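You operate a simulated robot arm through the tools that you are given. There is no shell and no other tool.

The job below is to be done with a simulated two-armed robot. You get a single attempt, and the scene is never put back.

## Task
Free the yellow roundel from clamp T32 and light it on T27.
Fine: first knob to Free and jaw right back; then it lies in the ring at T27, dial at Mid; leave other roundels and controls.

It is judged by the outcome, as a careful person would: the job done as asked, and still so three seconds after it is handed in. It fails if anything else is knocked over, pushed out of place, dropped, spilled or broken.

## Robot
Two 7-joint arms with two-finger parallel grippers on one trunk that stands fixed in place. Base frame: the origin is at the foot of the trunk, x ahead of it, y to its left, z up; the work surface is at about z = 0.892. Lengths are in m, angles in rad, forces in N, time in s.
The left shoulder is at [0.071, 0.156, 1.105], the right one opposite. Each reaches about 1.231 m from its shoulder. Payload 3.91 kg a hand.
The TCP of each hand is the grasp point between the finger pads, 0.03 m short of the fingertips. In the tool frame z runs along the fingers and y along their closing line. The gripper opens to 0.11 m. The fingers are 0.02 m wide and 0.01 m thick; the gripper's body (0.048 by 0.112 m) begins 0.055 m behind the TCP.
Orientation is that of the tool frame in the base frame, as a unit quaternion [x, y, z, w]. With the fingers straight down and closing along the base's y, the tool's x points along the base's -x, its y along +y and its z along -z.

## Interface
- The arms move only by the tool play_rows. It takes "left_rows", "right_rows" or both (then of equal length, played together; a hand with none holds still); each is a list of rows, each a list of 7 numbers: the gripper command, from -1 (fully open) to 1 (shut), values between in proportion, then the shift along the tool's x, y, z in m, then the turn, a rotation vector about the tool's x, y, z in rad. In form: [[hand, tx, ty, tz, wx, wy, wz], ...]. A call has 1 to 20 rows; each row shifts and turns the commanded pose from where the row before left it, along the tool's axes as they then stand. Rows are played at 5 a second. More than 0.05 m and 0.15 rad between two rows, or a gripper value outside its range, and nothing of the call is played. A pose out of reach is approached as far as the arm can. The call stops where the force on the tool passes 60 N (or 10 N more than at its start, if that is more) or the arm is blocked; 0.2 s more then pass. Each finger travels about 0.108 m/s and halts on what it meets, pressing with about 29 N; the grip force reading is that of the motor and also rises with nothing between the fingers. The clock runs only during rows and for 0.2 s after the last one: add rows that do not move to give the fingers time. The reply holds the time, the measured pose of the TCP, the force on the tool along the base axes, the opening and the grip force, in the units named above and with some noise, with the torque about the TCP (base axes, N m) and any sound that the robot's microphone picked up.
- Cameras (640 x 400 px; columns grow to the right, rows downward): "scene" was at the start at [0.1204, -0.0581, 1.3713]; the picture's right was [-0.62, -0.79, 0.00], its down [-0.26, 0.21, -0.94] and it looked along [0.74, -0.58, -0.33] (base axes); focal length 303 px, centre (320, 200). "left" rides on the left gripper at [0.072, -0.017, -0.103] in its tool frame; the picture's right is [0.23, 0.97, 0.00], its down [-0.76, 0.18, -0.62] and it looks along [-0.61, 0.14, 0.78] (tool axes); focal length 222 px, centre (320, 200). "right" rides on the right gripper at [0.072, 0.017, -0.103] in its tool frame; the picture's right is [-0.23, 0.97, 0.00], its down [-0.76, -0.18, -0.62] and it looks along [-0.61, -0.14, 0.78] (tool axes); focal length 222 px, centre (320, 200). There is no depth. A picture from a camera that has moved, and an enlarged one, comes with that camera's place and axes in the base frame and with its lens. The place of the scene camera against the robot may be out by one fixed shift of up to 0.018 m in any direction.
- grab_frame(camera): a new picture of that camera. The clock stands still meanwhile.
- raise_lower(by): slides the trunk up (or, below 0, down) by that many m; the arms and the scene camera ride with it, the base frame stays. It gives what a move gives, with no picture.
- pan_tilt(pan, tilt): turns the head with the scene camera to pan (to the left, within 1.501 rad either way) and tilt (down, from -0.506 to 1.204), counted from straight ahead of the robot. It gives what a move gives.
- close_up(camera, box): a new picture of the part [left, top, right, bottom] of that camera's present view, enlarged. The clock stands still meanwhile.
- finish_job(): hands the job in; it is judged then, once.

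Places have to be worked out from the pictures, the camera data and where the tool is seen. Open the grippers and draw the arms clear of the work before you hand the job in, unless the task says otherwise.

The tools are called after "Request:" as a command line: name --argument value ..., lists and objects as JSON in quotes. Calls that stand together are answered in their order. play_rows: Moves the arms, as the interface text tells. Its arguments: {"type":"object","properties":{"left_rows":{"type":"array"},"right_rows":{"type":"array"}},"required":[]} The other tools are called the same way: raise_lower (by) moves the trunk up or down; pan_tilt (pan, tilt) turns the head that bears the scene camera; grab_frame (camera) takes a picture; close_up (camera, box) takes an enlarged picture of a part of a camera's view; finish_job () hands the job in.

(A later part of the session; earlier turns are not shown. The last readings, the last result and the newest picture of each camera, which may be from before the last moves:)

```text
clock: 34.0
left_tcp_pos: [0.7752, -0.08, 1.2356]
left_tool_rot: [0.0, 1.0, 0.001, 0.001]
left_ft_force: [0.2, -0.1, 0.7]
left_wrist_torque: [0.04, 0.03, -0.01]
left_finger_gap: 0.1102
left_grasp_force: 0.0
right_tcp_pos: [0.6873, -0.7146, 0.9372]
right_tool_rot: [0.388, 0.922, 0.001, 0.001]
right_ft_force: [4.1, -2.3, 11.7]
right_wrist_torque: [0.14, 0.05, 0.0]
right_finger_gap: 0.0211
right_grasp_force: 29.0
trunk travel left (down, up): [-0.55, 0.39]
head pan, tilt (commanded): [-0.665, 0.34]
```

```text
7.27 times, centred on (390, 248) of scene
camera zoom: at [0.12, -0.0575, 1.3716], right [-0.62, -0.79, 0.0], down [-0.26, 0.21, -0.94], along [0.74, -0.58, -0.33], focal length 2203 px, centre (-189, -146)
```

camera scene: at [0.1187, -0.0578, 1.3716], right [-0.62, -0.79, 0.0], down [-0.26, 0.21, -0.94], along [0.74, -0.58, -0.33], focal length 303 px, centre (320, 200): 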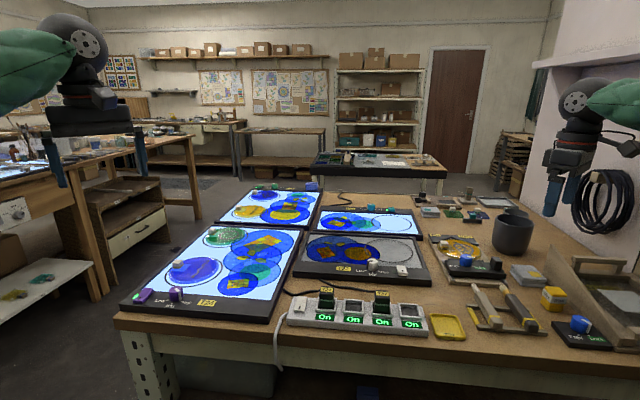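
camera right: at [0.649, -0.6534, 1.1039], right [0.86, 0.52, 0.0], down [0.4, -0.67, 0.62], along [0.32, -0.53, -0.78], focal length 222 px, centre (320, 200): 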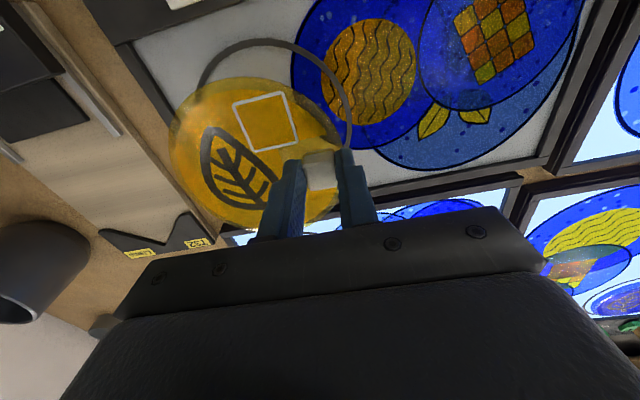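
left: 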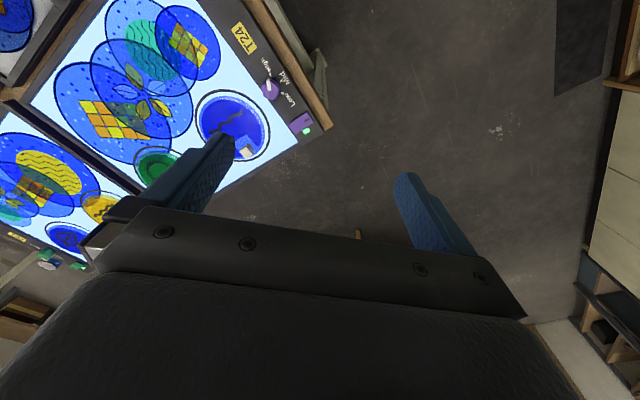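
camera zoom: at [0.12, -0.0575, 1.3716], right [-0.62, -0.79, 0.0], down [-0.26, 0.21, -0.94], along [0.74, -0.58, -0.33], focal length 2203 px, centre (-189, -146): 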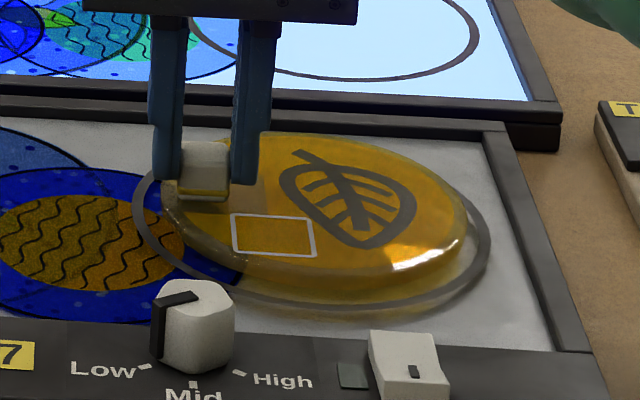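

Contact at TCP z ≈ 0.937 (11.7 N up), matching the expected panel height, with the disc inside the ring. I'll ease off 1 mm and open gently.

Request:
play_rows --right_rows '[[0.9, 0, 0, -0.0012, 0, 0, 0], [0.9, 0, 0, 0, 0, 0, 0], [0.55, 0, 0, 0, 0, 0, 0], [0.4, 0, 0, 0, 0, 0, 0], [0.2, 0, 0, 0, 0, 0, 0], [0.2, 0, 0, 0, 0, 0, 0]]'

Request:
close_up --camera "scene" --box '[350, 220, 430, 275]'

Request:
close_up --camera "right" --box '[180, 70, 400, 220]'

```text
clock: 35.4
left_tcp_pos: [0.777, -0.0808, 1.2347]
left_tool_rot: [0.0, 1.0, 0.001, 0.0]
left_ft_force: [0.4, -0.3, -0.2]
left_wrist_torque: [-0.04, 0.02, -0.02]
left_finger_gap: 0.1099
left_grasp_force: 0.0
right_tcp_pos: [0.687, -0.7147, 0.9372]
right_tool_rot: [0.388, 0.922, 0.0, 0.001]
right_ft_force: [0.8, -0.4, -0.2]
right_wrist_torque: [-0.01, 0.0, 0.02]
right_finger_gap: 0.044
right_grasp_force: 0.1
trunk travel left (down, up): [-0.55, 0.39]
head pan, tilt (commanded): [-0.665, 0.34]
```

```text
7.27 times, centred on (390, 248) of scene
camera zoom: at [0.1204, -0.0581, 1.3713], right [-0.62, -0.79, 0.0], down [-0.26, 0.21, -0.94], along [0.74, -0.58, -0.33], focal length 2203 px, centre (-189, -146)
```

zoom: 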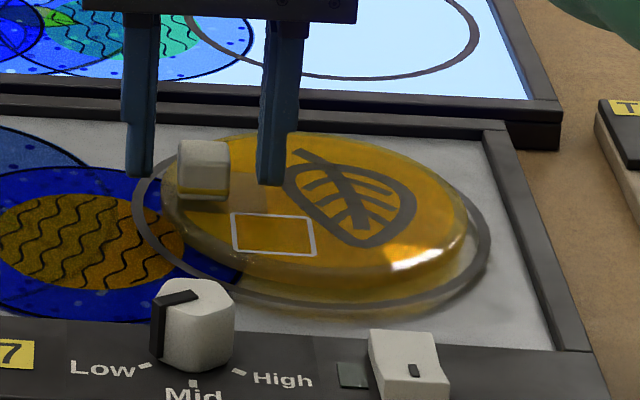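

```text
2.67 times, centred on (290, 145) of right
camera zoom: at [0.6483, -0.652, 1.0395], right [0.86, 0.52, 0.0], down [0.41, -0.67, 0.62], along [0.32, -0.53, -0.78], focal length 592 px, centre (400, 347)
```

zoom: 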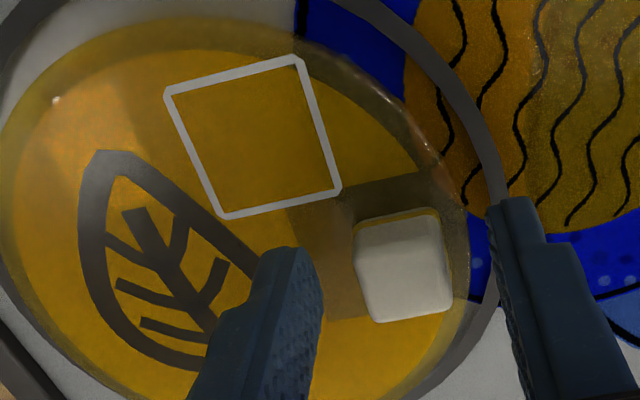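

The roundel lies free inside the ring. Rising straight up and inspecting from above.

Request:
play_rows --right_rows '[[0.2, 0, 0, -0.02, 0, 0, 0], [0.2, 0, 0, -0.03, 0, 0, 0], [0.2, 0, 0, -0.035, 0, 0, 0], [0.2, 0, 0, -0.035, 0, 0, 0], [0.2, 0, 0, 0, 0, 0, 0]]'

Request:
grab_frame --camera "right"

Request:
close_up --camera "right" --box '[180, 0, 420, 170]'

Request:
close_up --camera "scene" --box '[330, 220, 450, 290]'

```text
clock: 36.6
left_tcp_pos: [0.7772, -0.0802, 1.2333]
left_tool_rot: [0.0, 1.0, 0.001, -0.001]
left_ft_force: [-0.1, 0.0, 0.0]
left_wrist_torque: [0.03, 0.04, 0.02]
left_finger_gap: 0.1099
left_grasp_force: 0.1
right_tcp_pos: [0.6887, -0.7167, 1.0561]
right_tool_rot: [0.389, 0.921, 0.001, -0.001]
right_ft_force: [0.2, 0.5, -0.3]
right_wrist_torque: [0.02, 0.04, -0.01]
right_finger_gap: 0.0442
right_grasp_force: 0.1
trunk travel left (down, up): [-0.55, 0.39]
head pan, tilt (commanded): [-0.665, 0.34]
```

```text
taken
camera right: at [0.6499, -0.6532, 1.1588], right [0.86, 0.52, 0.0], down [0.41, -0.67, 0.62], along [0.32, -0.53, -0.78], focal length 222 px, centre (320, 200)
```

right: 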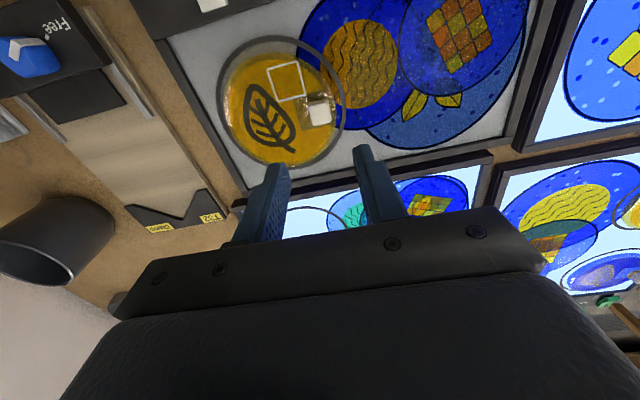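

```text
2.35 times, centred on (300, 85) of right
camera zoom: at [0.6499, -0.6532, 1.1588], right [0.86, 0.52, 0.0], down [0.41, -0.67, 0.62], along [0.32, -0.53, -0.78], focal length 523 px, centre (367, 471)
```

zoom: 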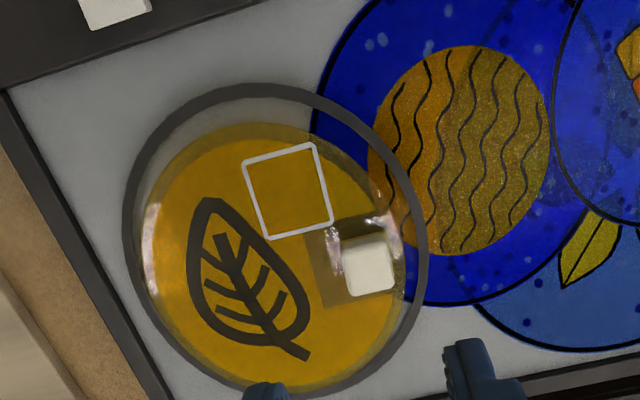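

```text
5.33 times, centred on (390, 255) of scene
camera zoom: at [0.1211, -0.0589, 1.3711], right [-0.62, -0.79, 0.0], down [-0.26, 0.21, -0.94], along [0.74, -0.58, -0.34], focal length 1615 px, centre (-53, -93)
```

zoom: 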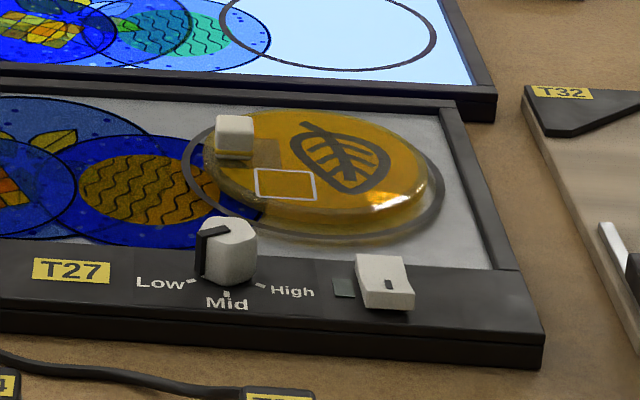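

The roundel is well inside the ring. Next the dial: moving the hand over it at this height for a close look.

Request:
play_rows --right_rows '[[0.0, 0.0397, -0.0023, 0, 0, 0, 0], [0.0, 0.0397, -0.0023, 0, 0, 0, 0], [0.0, 0.0397, -0.0023, 0, 0, 0, 0], [0.0, 0, 0, 0, 0, 0, 0]]'

Request:
grab_frame --camera "right"

Request:
close_up --camera "right" --box '[220, 50, 420, 180]'

Request:
close_up --camera "scene" --box '[340, 250, 420, 290]'

```text
clock: 37.6
left_tcp_pos: [0.7772, -0.0808, 1.2329]
left_tool_rot: [-0.001, 1.0, 0.001, -0.001]
left_ft_force: [0.4, -1.0, -0.8]
left_wrist_torque: [-0.01, -0.01, 0.01]
left_finger_gap: 0.1103
left_grasp_force: 0.1
right_tcp_pos: [0.5986, -0.6376, 1.0567]
right_tool_rot: [0.388, 0.922, 0.0, 0.0]
right_ft_force: [1.2, -0.2, -0.5]
right_wrist_torque: [0.04, 0.04, -0.04]
right_finger_gap: 0.0549
right_grasp_force: 0.0
trunk travel left (down, up): [-0.55, 0.39]
head pan, tilt (commanded): [-0.665, 0.34]
```

```text
taken
camera right: at [0.5601, -0.5734, 1.1582], right [0.86, 0.52, 0.0], down [0.41, -0.67, 0.62], along [0.32, -0.53, -0.78], focal length 222 px, centre (320, 200)
```

right: 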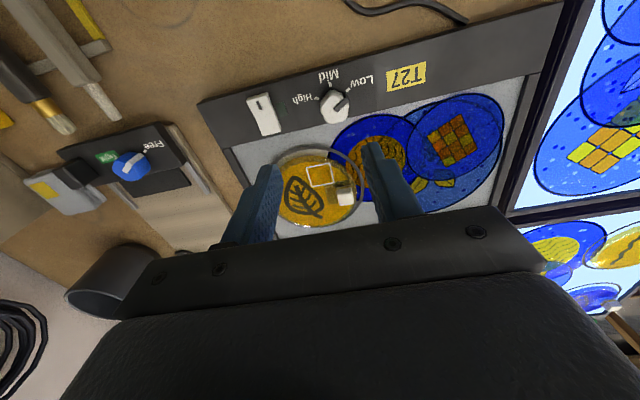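

```text
3.08 times, centred on (320, 115) of right
camera zoom: at [0.5601, -0.5734, 1.1582], right [0.86, 0.52, 0.0], down [0.41, -0.67, 0.62], along [0.32, -0.53, -0.78], focal length 684 px, centre (320, 462)
```

zoom: 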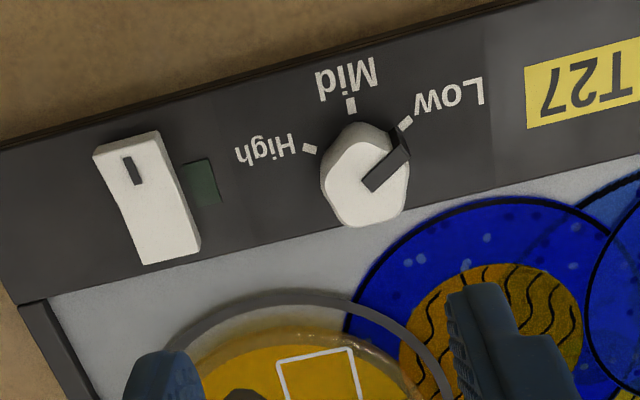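

```text
8.00 times, centred on (380, 270) of scene
camera zoom: at [0.1216, -0.0585, 1.3711], right [-0.62, -0.79, 0.0], down [-0.26, 0.21, -0.94], along [0.74, -0.58, -0.34], focal length 2423 px, centre (-160, -360)
```

zoom: 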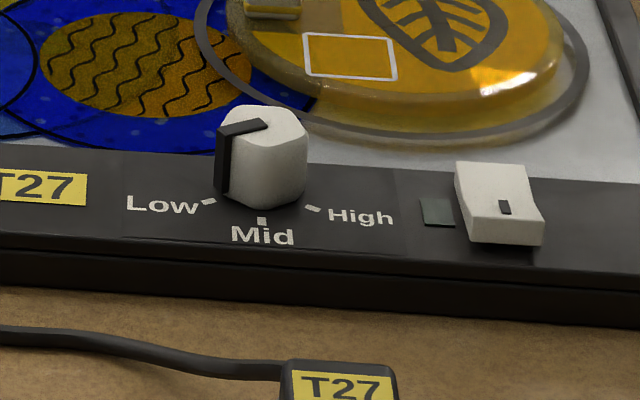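

Dial centre is at tool offset (-0.0024, +0.0155); ticks are spaced 60°, so Low→Mid is a 60° turn counter-clockwise from above. Centring, aligning with a flat (+0.087 rad) and descending to just above the dial.

Request:
play_rows --right_rows '[[0.0, -0.0024, 0.0155, 0, 0, 0, 0], [0.0, 0, 0, 0.03, 0, 0, 0.087], [0.0, 0, 0, 0.035, 0, 0, 0], [0.0, 0, 0, 0.03, 0, 0, 0], [0.0, 0, 0, 0, 0, 0, 0]]'

Request:
close_up --camera "right" --box '[240, 90, 400, 190]'

Request:
close_up --camera "scene" --box '[340, 230, 420, 290]'

```text
clock: 38.8
left_tcp_pos: [0.7746, -0.0795, 1.2344]
left_tool_rot: [0.0, 1.0, 0.0, 0.0]
left_ft_force: [-0.4, 0.0, 0.7]
left_wrist_torque: [0.02, -0.02, 0.0]
left_finger_gap: 0.1099
left_grasp_force: 0.0
right_tcp_pos: [0.6125, -0.6274, 0.9618]
right_tool_rot: [0.428, 0.904, 0.0, 0.0]
right_ft_force: [0.7, 0.0, 0.1]
right_wrist_torque: [0.0, -0.04, -0.03]
right_finger_gap: 0.0552
right_grasp_force: 0.0
trunk travel left (down, up): [-0.55, 0.39]
head pan, tilt (commanded): [-0.665, 0.34]
```

```text
4.00 times, centred on (320, 140) of right
camera zoom: at [0.5791, -0.5602, 1.0646], right [0.9, 0.44, 0.0], down [0.35, -0.7, 0.62], along [0.28, -0.56, -0.78], focal length 888 px, centre (320, 440)
```

zoom: 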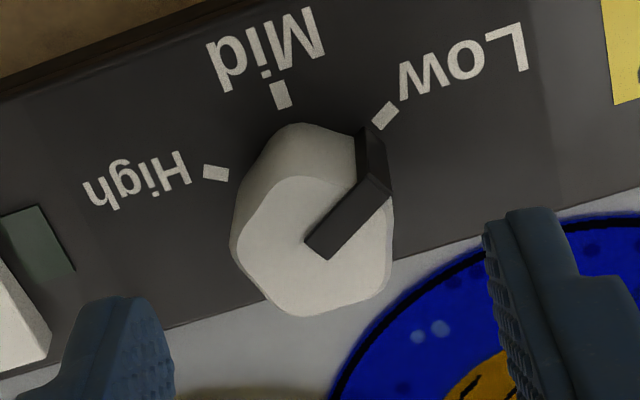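

```text
6.67 times, centred on (380, 260) of scene
camera zoom: at [0.1204, -0.0578, 1.3714], right [-0.62, -0.79, 0.0], down [-0.26, 0.21, -0.94], along [0.74, -0.58, -0.33], focal length 2019 px, centre (-80, -200)
```

zoom: 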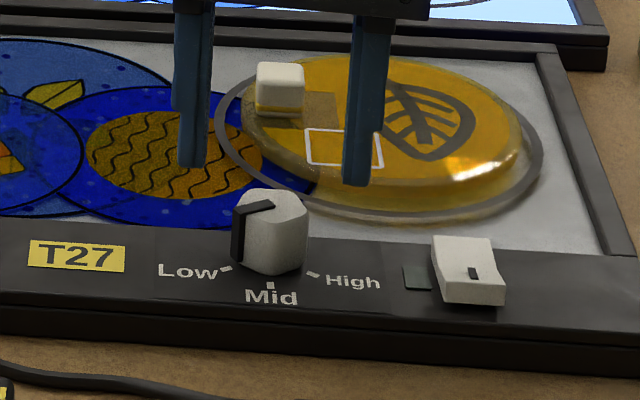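

Centred to under 1 mm. Descending around the dial and closing on it.

Request:
play_rows --right_rows '[[0.0, 0, 0, 0.018, 0, 0, 0], [0.0, 0, 0, 0.018, 0, 0, 0], [0.0, 0, 0, 0, 0, 0, 0], [0.4, 0, 0, 0, 0, 0, 0], [0.8, 0, 0, 0, 0, 0, 0], [0.8, 0, 0, 0, 0, 0, 0]]'

Request:
close_up --camera "right" --box '[240, 110, 400, 210]'

Request:
close_up --camera "scene" --box '[340, 230, 420, 290]'

```text
clock: 40.2
left_tcp_pos: [0.7754, -0.0811, 1.2351]
left_tool_rot: [-0.001, 1.0, 0.0, 0.0]
left_ft_force: [-0.4, -0.5, 0.4]
left_wrist_torque: [-0.02, 0.0, 0.02]
left_finger_gap: 0.1098
left_grasp_force: 0.0
right_tcp_pos: [0.6119, -0.6277, 0.9258]
right_tool_rot: [0.428, 0.904, 0.0, 0.0]
right_ft_force: [-3.6, -2.6, 0.2]
right_wrist_torque: [-0.6, 0.31, 0.01]
right_finger_gap: 0.0296
right_grasp_force: 44.5
trunk travel left (down, up): [-0.55, 0.39]
head pan, tilt (commanded): [-0.665, 0.34]
```

```text
4.00 times, centred on (320, 160) of right
camera zoom: at [0.5789, -0.5608, 1.0281], right [0.9, 0.44, 0.0], down [0.35, -0.7, 0.62], along [0.27, -0.56, -0.78], focal length 888 px, centre (320, 360)
```

zoom: 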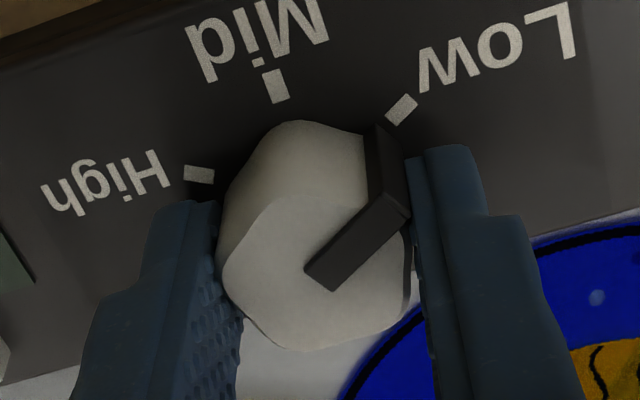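

```text
6.67 times, centred on (380, 260) of scene
camera zoom: at [0.1202, -0.0583, 1.3713], right [-0.62, -0.79, 0.0], down [-0.26, 0.21, -0.94], along [0.74, -0.58, -0.33], focal length 2019 px, centre (-80, -200)
```

zoom: 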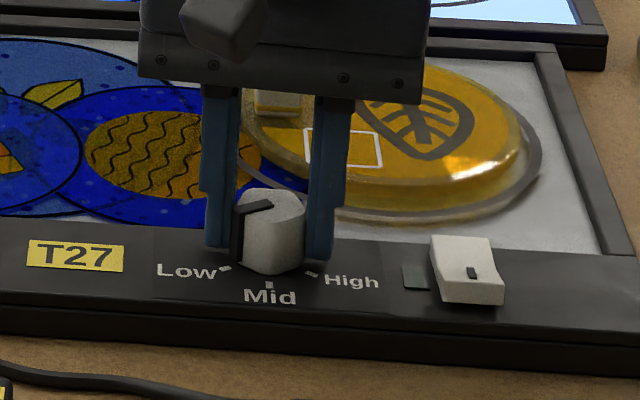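

Dial gripped. Turning 60° counter-clockwise toward Mid.

Request:
play_rows --right_rows '[[0.8, 0, 0, 0, 0, 0, -0.12], [0.8, 0, 0, 0, 0, 0, -0.12], [0.8, 0, 0, 0, 0, 0, -0.12], [0.8, 0, 0, 0, 0, 0, -0.12], [0.8, 0, 0, 0, 0, 0, -0.12], [0.8, 0, 0, 0, 0, 0, -0.12], [0.8, 0, 0, 0, 0, 0, -0.12], [0.8, 0, 0, 0, 0, 0, -0.12], [0.8, 0, 0, 0, 0, 0, 0]]'

Request:
close_up --camera "right" --box '[240, 110, 400, 210]'

Request:
close_up --camera "scene" --box '[340, 230, 420, 290]'

```text
clock: 42.2
left_tcp_pos: [0.7778, -0.0801, 1.2339]
left_tool_rot: [0.0, 1.0, 0.0, -0.001]
left_ft_force: [0.5, 0.0, -0.2]
left_wrist_torque: [-0.03, 0.01, 0.0]
left_finger_gap: 0.1102
left_grasp_force: 0.0
right_tcp_pos: [0.6128, -0.6258, 0.9257]
right_tool_rot: [-0.039, 0.999, 0.001, -0.001]
right_ft_force: [11.0, 1.6, -11.1]
right_wrist_torque: [-0.52, -0.96, 0.03]
right_finger_gap: 0.0293
right_grasp_force: 44.8
trunk travel left (down, up): [-0.55, 0.39]
head pan, tilt (commanded): [-0.665, 0.34]
```

```text
4.00 times, centred on (320, 160) of right
camera zoom: at [0.5388, -0.6154, 1.0281], right [0.15, 0.99, 0.0], down [0.77, -0.12, 0.62], along [0.61, -0.09, -0.78], focal length 888 px, centre (320, 360)
```

zoom: 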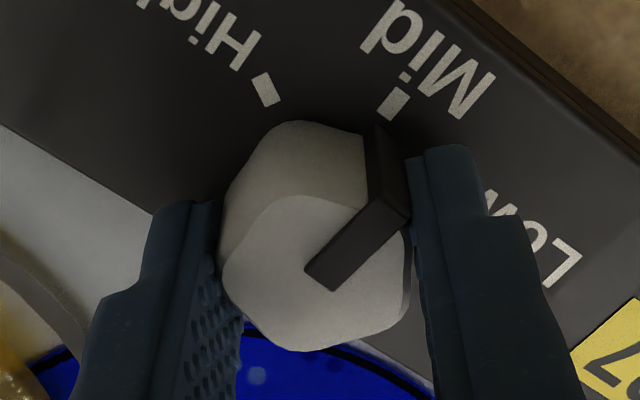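

```text
6.67 times, centred on (380, 260) of scene
camera zoom: at [0.122, -0.0586, 1.3711], right [-0.62, -0.79, 0.0], down [-0.26, 0.21, -0.94], along [0.74, -0.58, -0.34], focal length 2019 px, centre (-80, -200)
```

zoom: 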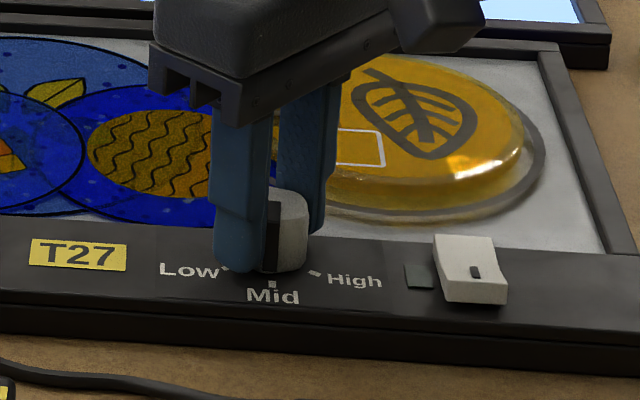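

The Mid tick is ~5° short of the position where Low sat under the pointer. Turning the last 0.08 rad.

Request:
play_rows --right_rows '[[0.8, 0, 0, 0, 0, 0, -0.042], [0.8, 0, 0, 0, 0, 0, -0.042], [0.8, 0, 0, 0, 0, 0, 0]]'

Request:
close_up --camera "right" --box '[240, 110, 400, 210]'

```text
clock: 43.0
left_tcp_pos: [0.7784, -0.081, 1.2335]
left_tool_rot: [-0.001, 1.0, 0.0, -0.001]
left_ft_force: [0.5, 0.6, 0.6]
left_wrist_torque: [-0.02, -0.02, 0.0]
left_finger_gap: 0.1099
left_grasp_force: 0.1
right_tcp_pos: [0.6121, -0.6252, 0.9254]
right_tool_rot: [-0.082, 0.997, 0.001, -0.001]
right_ft_force: [8.6, 9.7, -13.7]
right_wrist_torque: [-0.29, -0.54, 0.0]
right_finger_gap: 0.0295
right_grasp_force: 45.2
trunk travel left (down, up): [-0.55, 0.39]
head pan, tilt (commanded): [-0.665, 0.34]
```

```text
4.00 times, centred on (320, 160) of right
camera zoom: at [0.5381, -0.6214, 1.0282], right [0.07, 1.0, 0.0], down [0.78, -0.05, 0.62], along [0.62, -0.04, -0.78], focal length 888 px, centre (320, 360)
```

zoom: 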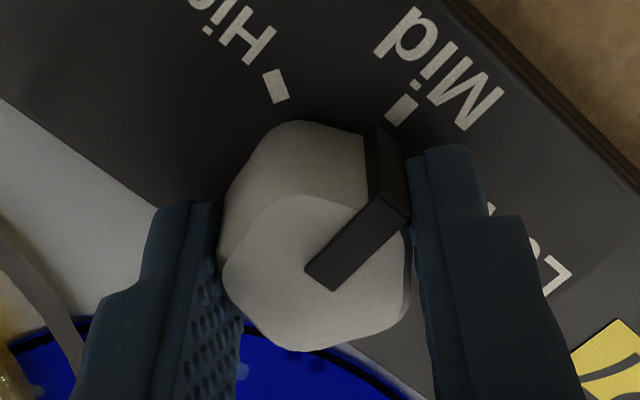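

Mid tick is now exactly at (402,110), and High sits where Mid was—dial is at Mid. Releasing and rising.

Request:
play_rows --right_rows '[[0.4, 0, 0, 0, 0, 0, 0], [0.1, 0, 0, 0, 0, 0, 0], [0.1, 0, 0, 0, 0, 0, 0], [0.1, 0, 0, -0.03, 0, 0, 0], [0.1, 0, 0, -0.04, 0, 0, 0], [0.1, 0, 0, -0.04, 0, 0, 0], [0.1, 0, 0, 0, 0, 0, 0]]'

Request:
grab_frame --camera "right"

Request:
close_up --camera "right" --box '[200, 40, 420, 180]'

Request:
close_up --camera "scene" --box '[340, 230, 440, 300]'

```text
clock: 44.6
left_tcp_pos: [0.7757, -0.081, 1.2346]
left_tool_rot: [0.0, 1.0, 0.0, -0.001]
left_ft_force: [-1.4, 0.8, -0.1]
left_wrist_torque: [0.02, 0.01, -0.03]
left_finger_gap: 0.1099
left_grasp_force: 0.1
right_tcp_pos: [0.6127, -0.627, 1.0379]
right_tool_rot: [-0.081, 0.997, 0.001, 0.0]
right_ft_force: [0.1, 0.2, 0.4]
right_wrist_torque: [0.0, 0.06, -0.04]
right_finger_gap: 0.0496
right_grasp_force: 0.0
trunk travel left (down, up): [-0.55, 0.39]
head pan, tilt (commanded): [-0.665, 0.34]
```

```text
taken
camera right: at [0.5381, -0.6222, 1.1399], right [0.07, 1.0, 0.0], down [0.78, -0.05, 0.62], along [0.62, -0.04, -0.78], focal length 222 px, centre (320, 200)
```

right: 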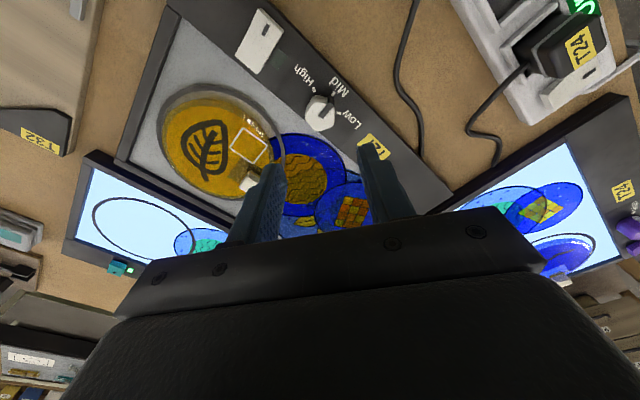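

```text
2.86 times, centred on (310, 110) of right
camera zoom: at [0.5381, -0.6222, 1.1399], right [0.07, 1.0, 0.0], down [0.78, -0.05, 0.62], along [0.62, -0.04, -0.78], focal length 635 px, centre (349, 457)
```

zoom: 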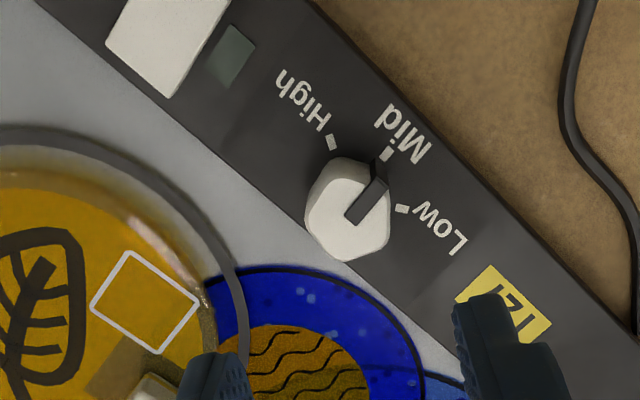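

```text
5.71 times, centred on (390, 265) of scene
camera zoom: at [0.1204, -0.0584, 1.3713], right [-0.62, -0.79, 0.0], down [-0.26, 0.21, -0.94], along [0.74, -0.58, -0.33], focal length 1731 px, centre (-80, -171)
```

zoom: 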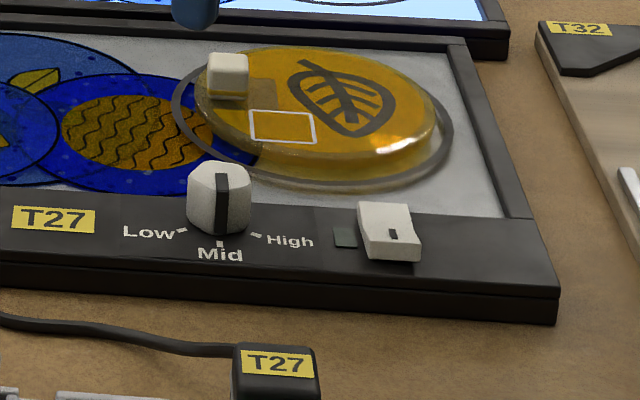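

Dial reads Mid. Now the rocker: comparing T27's off-state rocker with the lit T24, strip and other lit table's rockers to know which end to press.

Request:
close_up --camera "scene" --box '[385, 255, 415, 278]'

Request:
close_up --camera "scene" --box '[130, 280, 170, 308]'

Request:
close_up --camera "scene" --box '[288, 290, 328, 325]'

Request:
close_up --camera "scene" --box '[330, 195, 400, 235]'

Request:
close_up --camera "right" --box '[230, 0, 290, 80]'

```text
16.00 times, centred on (400, 266) of scene
camera zoom: at [0.1204, -0.0584, 1.3713], right [-0.62, -0.79, 0.0], down [-0.26, 0.21, -0.94], along [0.74, -0.58, -0.33], focal length 4846 px, centre (-960, -864)
```

zoom: 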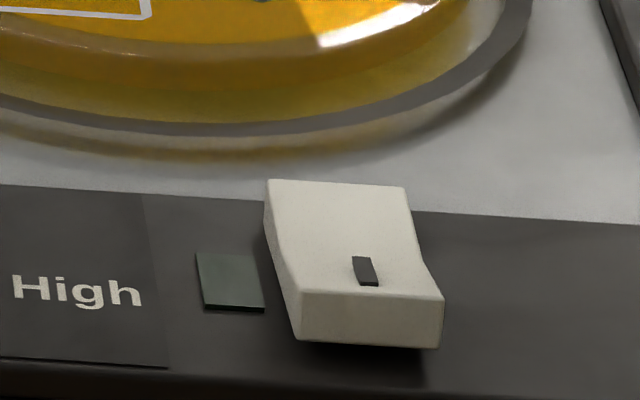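

```text
14.29 times, centred on (150, 294) of scene
camera zoom: at [0.1204, -0.0584, 1.3713], right [-0.62, -0.79, 0.0], down [-0.26, 0.21, -0.94], along [0.74, -0.58, -0.33], focal length 4327 px, centre (2749, -1143)
```

zoom: 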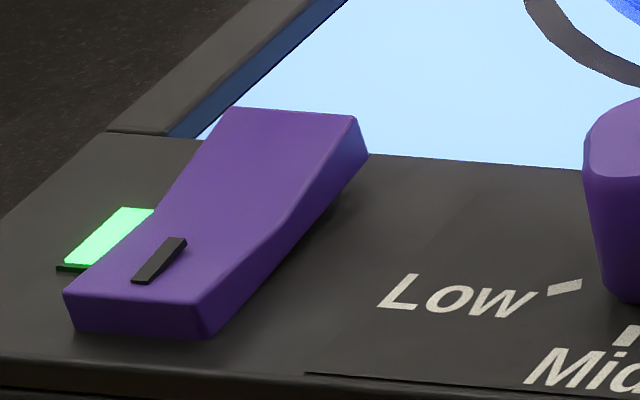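

```text
11.43 times, centred on (308, 308) of scene
camera zoom: at [0.1204, -0.0584, 1.3713], right [-0.62, -0.79, 0.0], down [-0.26, 0.21, -0.94], along [0.74, -0.58, -0.33], focal length 3461 px, centre (457, -1029)
```

zoom: 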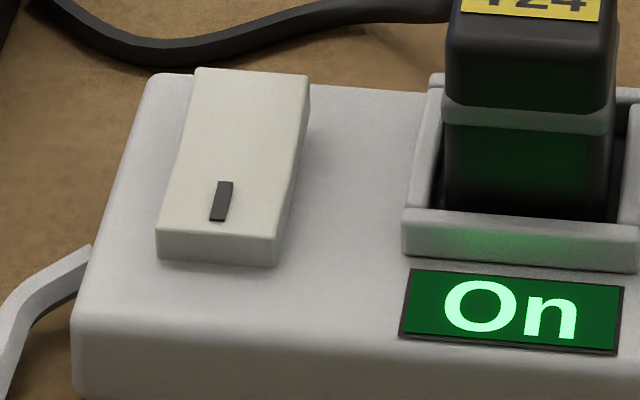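

```text
9.14 times, centred on (365, 215) of scene
camera zoom: at [0.1204, -0.0584, 1.3713], right [-0.62, -0.79, 0.0], down [-0.26, 0.21, -0.94], along [0.74, -0.58, -0.33], focal length 2769 px, centre (-91, 63)
```

zoom: 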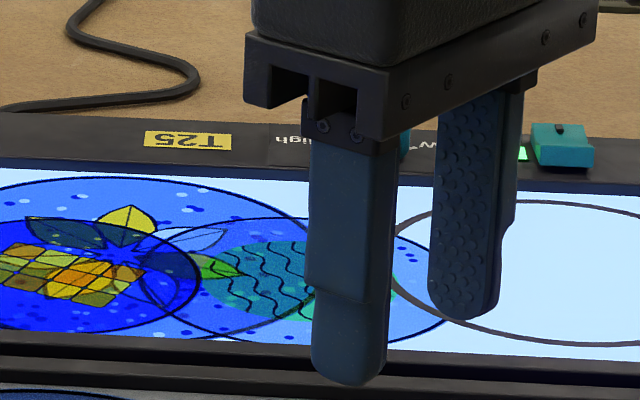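

```text
5.00 times, centred on (260, 40) of right
camera zoom: at [0.5381, -0.6222, 1.1399], right [0.07, 1.0, 0.0], down [0.78, -0.05, 0.62], along [0.62, -0.04, -0.78], focal length 1111 px, centre (620, 1000)
```

zoom: 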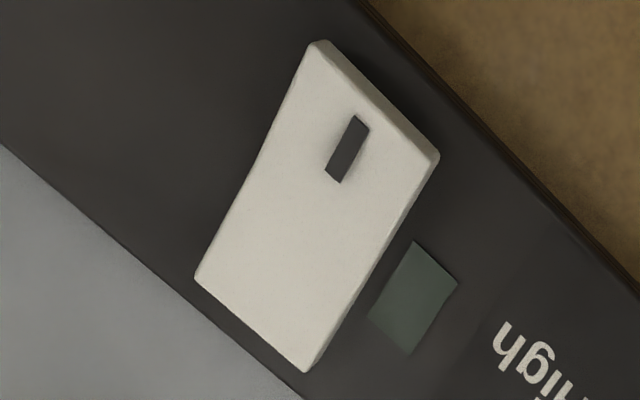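

On lit units the marked (near) end of the rocker is pressed down; on T27 the marked end is raised. I'll close the fingers, turn back square to the panel and hover over the mark at about (0.539, -0.669).

Request:
play_rows --right_rows '[[0.5, 0, 0, 0, 0, 0, 0.12], [1, 0, 0, 0, 0, 0, 0.12], [1, 0, 0, 0, 0, 0, 0.12], [1, 0, 0, 0, 0, 0, 0.12], [1, 0, 0, 0, 0, 0, 0.12], [1, 0, 0, 0, 0, 0, 0.12], [1, 0, 0, 0, 0, 0, 0.12], [1, 0, 0, 0, 0, 0, 0.12], [1, 0.0069, -0.0272, 0, 0, 0, 0], [1, 0.0069, -0.0272, 0, 0, 0, 0], [1, 0.0069, -0.0272, 0, 0, 0, 0], [1, 0, 0, 0.04, 0, 0, 0], [1, 0, 0, 0.02, 0, 0, 0], [1, 0, 0, 0, 0, 0, 0]]'

Request:
grab_frame --camera "right"

Request:
close_up --camera "right" --box '[220, 70, 420, 200]'

Request:
close_up --camera "scene" --box '[360, 230, 440, 290]'

```text
clock: 47.6
left_tcp_pos: [0.7766, -0.0816, 1.2351]
left_tool_rot: [0.0, 1.0, 0.0, 0.0]
left_ft_force: [0.5, -0.5, -0.3]
left_wrist_torque: [0.02, 0.0, 0.02]
left_finger_gap: 0.1098
left_grasp_force: 0.0
right_tcp_pos: [0.5382, -0.6671, 0.974]
right_tool_rot: [0.39, 0.921, 0.0, -0.001]
right_ft_force: [0.4, -0.1, -0.3]
right_wrist_torque: [-0.03, -0.03, 0.03]
right_finger_gap: 0.0
right_grasp_force: 29.1
trunk travel left (down, up): [-0.55, 0.39]
head pan, tilt (commanded): [-0.665, 0.34]
```

```text
taken
camera right: at [0.4995, -0.6043, 1.0768], right [0.86, 0.52, 0.0], down [0.4, -0.67, 0.62], along [0.32, -0.53, -0.78], focal length 222 px, centre (320, 200)
```

right: 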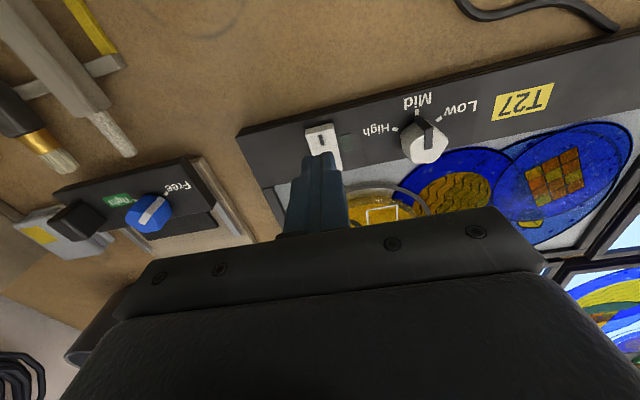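

```text
3.08 times, centred on (320, 135) of right
camera zoom: at [0.4995, -0.6043, 1.0768], right [0.86, 0.52, 0.0], down [0.4, -0.67, 0.62], along [0.32, -0.53, -0.78], focal length 684 px, centre (320, 400)
```

zoom: 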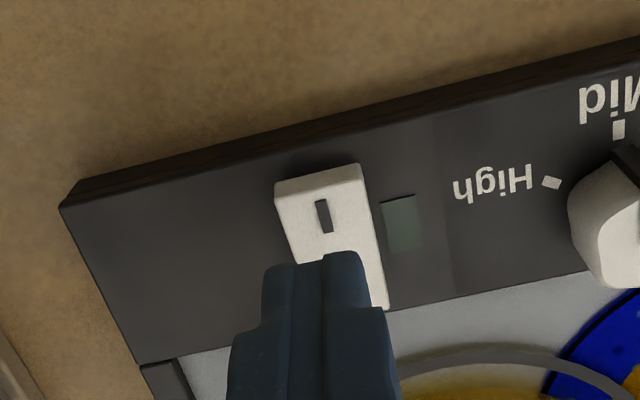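

```text
6.67 times, centred on (400, 260) of scene
camera zoom: at [0.1206, -0.0584, 1.3713], right [-0.62, -0.79, 0.0], down [-0.26, 0.21, -0.94], along [0.74, -0.58, -0.34], focal length 2019 px, centre (-213, -200)
```

zoom: 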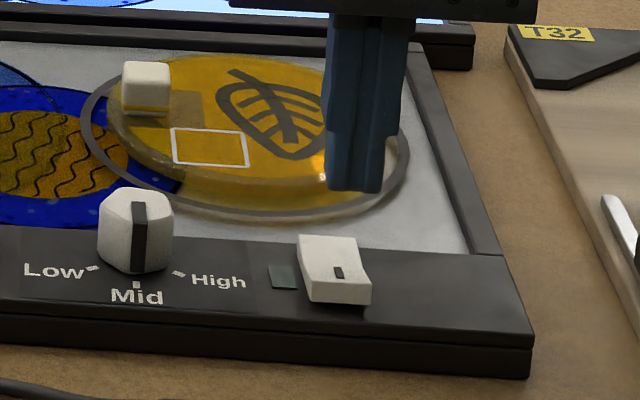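

Tool axis is ~6.6 mm from the rocker's near end and nearly centred. Nudging slightly, then descending to just above and pressing in small steps.

Request:
play_rows --right_rows '[[1, -0.002, 0.0015, 0.015, 0, 0, 0], [1, 0, 0, 0.015, 0, 0, 0], [1, 0, 0, 0.004, 0, 0, 0], [1, 0, 0, 0, 0, 0, 0]]'

Request:
close_up --camera "scene" --box '[370, 240, 430, 285]'

Request:
close_up --camera "right" --box '[240, 100, 400, 200]'

```text
clock: 48.6
left_tcp_pos: [0.7756, -0.0804, 1.2342]
left_tool_rot: [0.0, 1.0, 0.001, 0.0]
left_ft_force: [-0.5, -0.5, 0.1]
left_wrist_torque: [0.02, 0.01, 0.01]
left_finger_gap: 0.1098
left_grasp_force: 0.1
right_tcp_pos: [0.5412, -0.6687, 0.9425]
right_tool_rot: [0.389, 0.921, 0.0, 0.0]
right_ft_force: [-0.1, 0.1, -0.8]
right_wrist_torque: [0.02, -0.03, 0.01]
right_finger_gap: 0.0
right_grasp_force: 29.1
trunk travel left (down, up): [-0.55, 0.39]
head pan, tilt (commanded): [-0.665, 0.34]
```

```text
8.89 times, centred on (400, 262) of scene
camera zoom: at [0.1204, -0.0582, 1.3713], right [-0.62, -0.79, 0.0], down [-0.26, 0.21, -0.94], along [0.74, -0.58, -0.33], focal length 2692 px, centre (-391, -356)
```

zoom: 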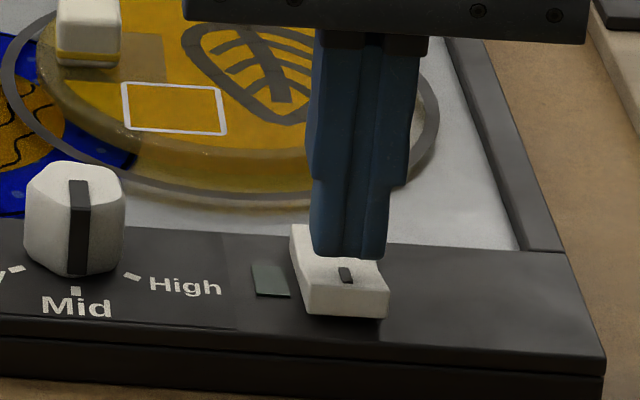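

```text
4.00 times, centred on (320, 150) of right
camera zoom: at [0.5022, -0.6045, 1.0446], right [0.86, 0.52, 0.0], down [0.4, -0.67, 0.62], along [0.32, -0.53, -0.78], focal length 888 px, centre (320, 400)
```

zoom: 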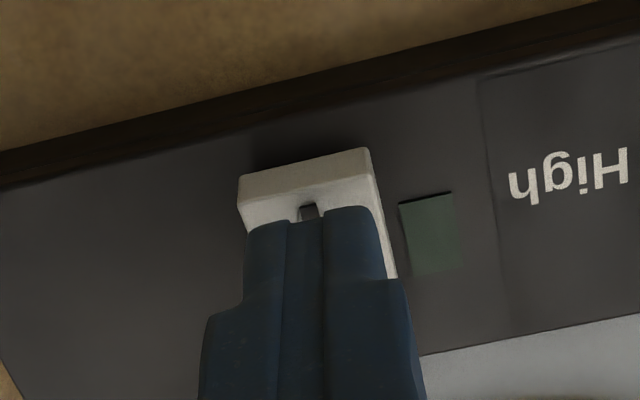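

Tips sit ~1 cm above the marked end. Pressing down in 2 mm steps with force checks.

Request:
play_rows --right_rows '[[1, 0, 0, 0.002, 0, 0, 0], [1, 0, 0, 0.002, 0, 0, 0], [1, 0, 0, 0.002, 0, 0, 0], [1, 0, 0, 0.002, 0, 0, 0]]'

Request:
close_up --camera "scene" --box '[370, 240, 430, 285]'

```text
clock: 49.6
left_tcp_pos: [0.7752, -0.0808, 1.233]
left_tool_rot: [0.0, 1.0, 0.0, -0.001]
left_ft_force: [-0.6, -0.1, -0.4]
left_wrist_torque: [0.02, 0.02, -0.04]
left_finger_gap: 0.1102
left_grasp_force: 0.0
right_tcp_pos: [0.5409, -0.6677, 0.9351]
right_tool_rot: [0.389, 0.921, 0.0, -0.001]
right_ft_force: [-0.4, 0.9, 1.7]
right_wrist_torque: [0.03, 0.03, -0.01]
right_finger_gap: 0.0001
right_grasp_force: 28.8
trunk travel left (down, up): [-0.55, 0.39]
head pan, tilt (commanded): [-0.665, 0.34]
```

```text
8.89 times, centred on (400, 262) of scene
camera zoom: at [0.1203, -0.0579, 1.3714], right [-0.62, -0.79, 0.0], down [-0.26, 0.21, -0.94], along [0.74, -0.58, -0.33], focal length 2692 px, centre (-391, -356)
```

zoom: 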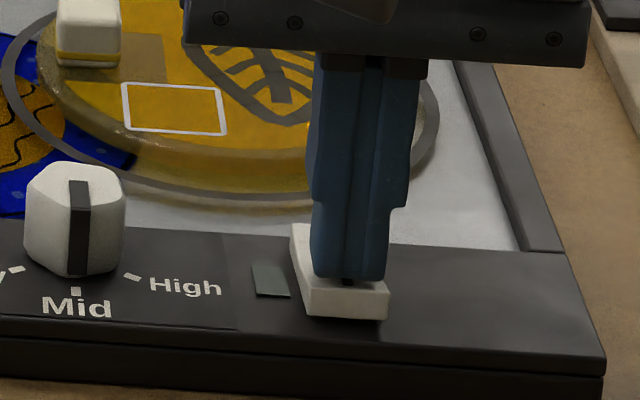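

Just touching. Continuing the press in small steps.

Request:
play_rows --right_rows '[[1, 0, 0, 0.0015, 0, 0, 0], [1, 0, 0, 0.0015, 0, 0, 0], [1, 0, 0, 0.0015, 0, 0, 0]]'

Request:
close_up --camera "scene" --box '[370, 240, 430, 285]'

```text
clock: 50.4
left_tcp_pos: [0.7746, -0.0803, 1.2366]
left_tool_rot: [-0.001, 1.0, 0.0, 0.0]
left_ft_force: [-0.9, -1.2, -0.3]
left_wrist_torque: [-0.03, -0.01, 0.04]
left_finger_gap: 0.1099
left_grasp_force: 0.0
right_tcp_pos: [0.5404, -0.6678, 0.9333]
right_tool_rot: [0.389, 0.921, -0.001, 0.001]
right_ft_force: [-5.2, -0.2, 16.1]
right_wrist_torque: [-0.11, 0.05, 0.16]
right_finger_gap: 0.0
right_grasp_force: 29.2
trunk travel left (down, up): [-0.55, 0.39]
head pan, tilt (commanded): [-0.665, 0.34]
```

```text
8.89 times, centred on (400, 262) of scene
camera zoom: at [0.1191, -0.057, 1.3718], right [-0.62, -0.79, 0.0], down [-0.26, 0.21, -0.94], along [0.74, -0.58, -0.33], focal length 2692 px, centre (-391, -356)
```

zoom: 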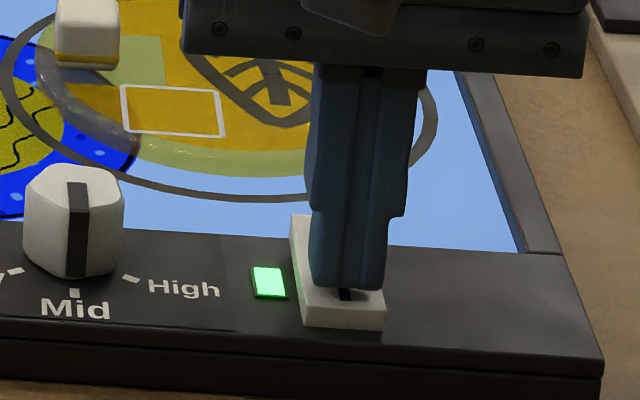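

The indicator is green and T27 is lit. Lifting straight off and verifying it stays on.

Request:
play_rows --right_rows '[[1, 0, 0, -0.005, 0, 0, 0], [1, 0, 0, -0.02, 0, 0, 0], [1, 0, 0, -0.04, 0, 0, 0], [1, 0, 0, -0.045, 0, 0, 0], [0.5, 0, 0, -0.045, 0, 0, 0], [0, 0, 0, 0, 0, 0, 0]]'

Request:
close_up --camera "scene" --box '[330, 220, 450, 300]'

Request:
grab_frame --camera "right"

Request:
grab_frame --camera "scene"

```text
clock: 51.8
left_tcp_pos: [0.7761, -0.0812, 1.2354]
left_tool_rot: [0.001, 1.0, 0.0, 0.0]
left_ft_force: [0.2, -0.5, 0.6]
left_wrist_torque: [-0.02, -0.01, 0.03]
left_finger_gap: 0.1099
left_grasp_force: 0.0
right_tcp_pos: [0.5387, -0.6676, 1.0854]
right_tool_rot: [0.39, 0.921, 0.0, -0.001]
right_ft_force: [0.5, -0.3, -0.1]
right_wrist_torque: [-0.01, -0.02, -0.01]
right_finger_gap: 0.0551
right_grasp_force: 0.0
trunk travel left (down, up): [-0.55, 0.39]
head pan, tilt (commanded): [-0.665, 0.34]
```

```text
5.00 times, centred on (390, 260) of scene
camera zoom: at [0.1205, -0.0584, 1.3713], right [-0.62, -0.79, 0.0], down [-0.26, 0.21, -0.94], along [0.74, -0.58, -0.33], focal length 1514 px, centre (-30, -100)
```

zoom: 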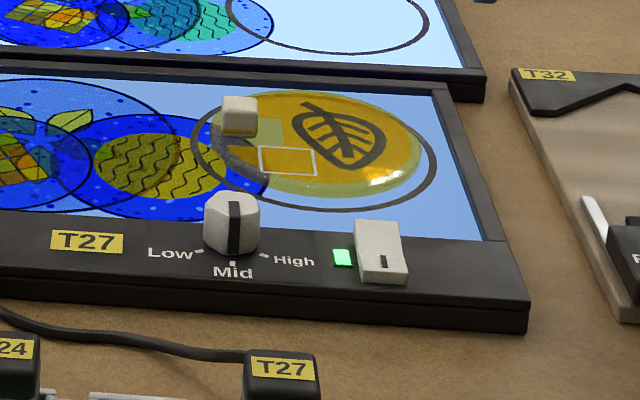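

```text
taken
camera right: at [0.5003, -0.6058, 1.1869], right [0.86, 0.52, 0.0], down [0.4, -0.67, 0.62], along [0.32, -0.53, -0.78], focal length 222 px, centre (320, 200)
```

right: 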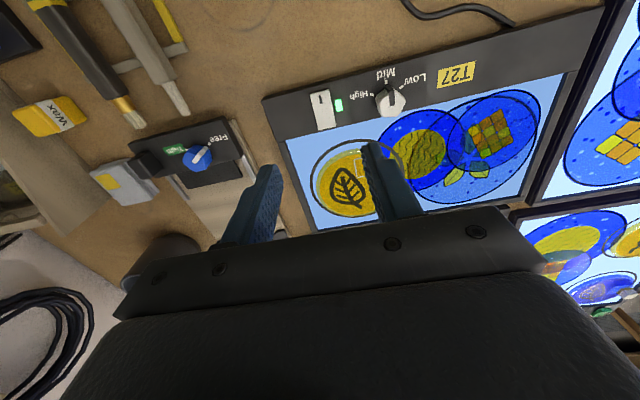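

```text
taken
camera scene: at [0.1205, -0.0584, 1.3713], right [-0.62, -0.79, 0.0], down [-0.26, 0.21, -0.94], along [0.74, -0.58, -0.33], focal length 303 px, centre (320, 200)
```

scene: 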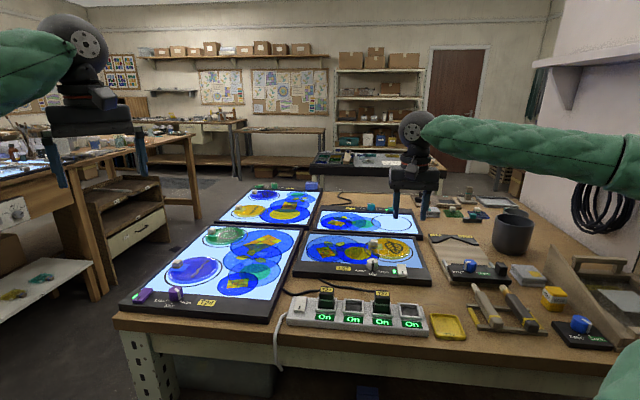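

T27 is lit, dial at Mid. I'll open the hand fully while drawing it back and up, then inspect everything from that vantage.

Request:
play_rows --right_rows '[[-0.5, 0.02, -0.035, -0.03, 0, 0, 0], [-1, 0.02, -0.035, -0.03, 0, 0, 0], [-1, 0.02, -0.03, -0.03, 0, 0, 0], [-1, 0.02, -0.01, -0.03, 0, 0, 0], [-1, 0, 0, 0, 0, 0, 0]]'

Request:
grab_frame --camera "right"

Request:
close_up --camera "right" --box '[250, 50, 500, 220]'

Request:
close_up --camera "scene" --box '[350, 220, 430, 280]'

Request:
close_up --camera "scene" --box '[410, 210, 530, 290]'

```text
refused: row 1 steps farther than a row can; nothing moved
```

```text
taken
camera right: at [0.5003, -0.6058, 1.1869], right [0.86, 0.52, 0.0], down [0.4, -0.67, 0.62], along [0.32, -0.53, -0.78], focal length 222 px, centre (320, 200)
```

right: 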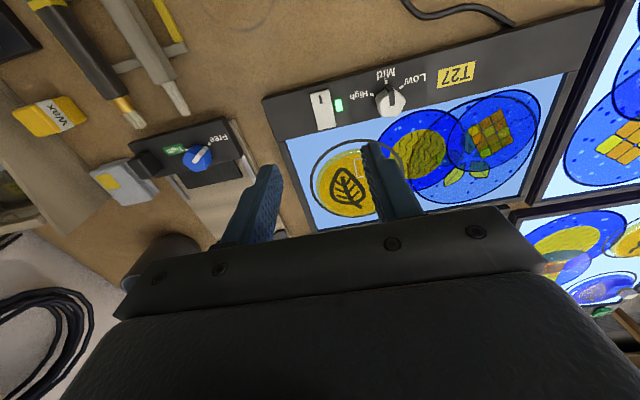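

```text
2.35 times, centred on (375, 135) of right
camera zoom: at [0.5003, -0.6058, 1.1869], right [0.86, 0.52, 0.0], down [0.4, -0.67, 0.62], along [0.32, -0.53, -0.78], focal length 523 px, centre (191, 353)
```

zoom: 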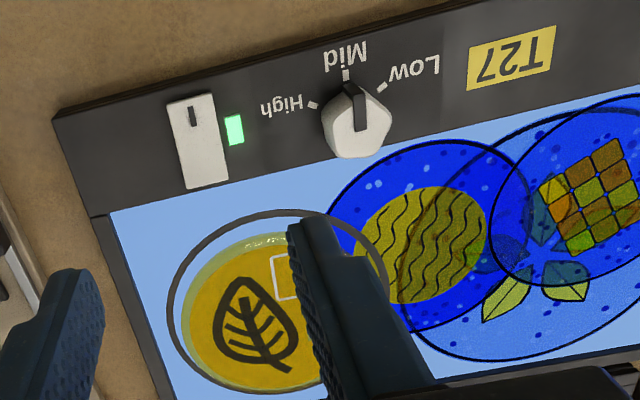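

```text
6.67 times, centred on (390, 250) of scene
camera zoom: at [0.1205, -0.0584, 1.3713], right [-0.62, -0.79, 0.0], down [-0.26, 0.21, -0.94], along [0.74, -0.58, -0.33], focal length 2019 px, centre (-147, -133)
```

zoom: 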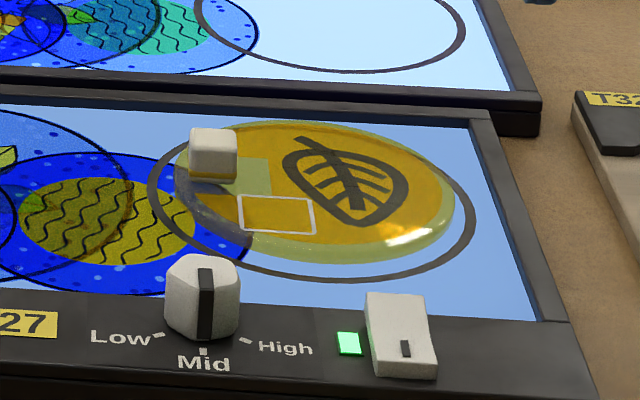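

```text
5.00 times, centred on (470, 250) of scene
camera zoom: at [0.1205, -0.0584, 1.3713], right [-0.62, -0.79, 0.0], down [-0.26, 0.21, -0.94], along [0.74, -0.58, -0.33], focal length 1514 px, centre (-430, -50)
```

zoom: 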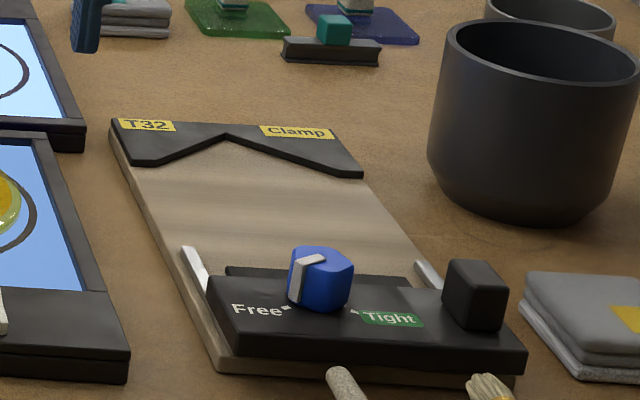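

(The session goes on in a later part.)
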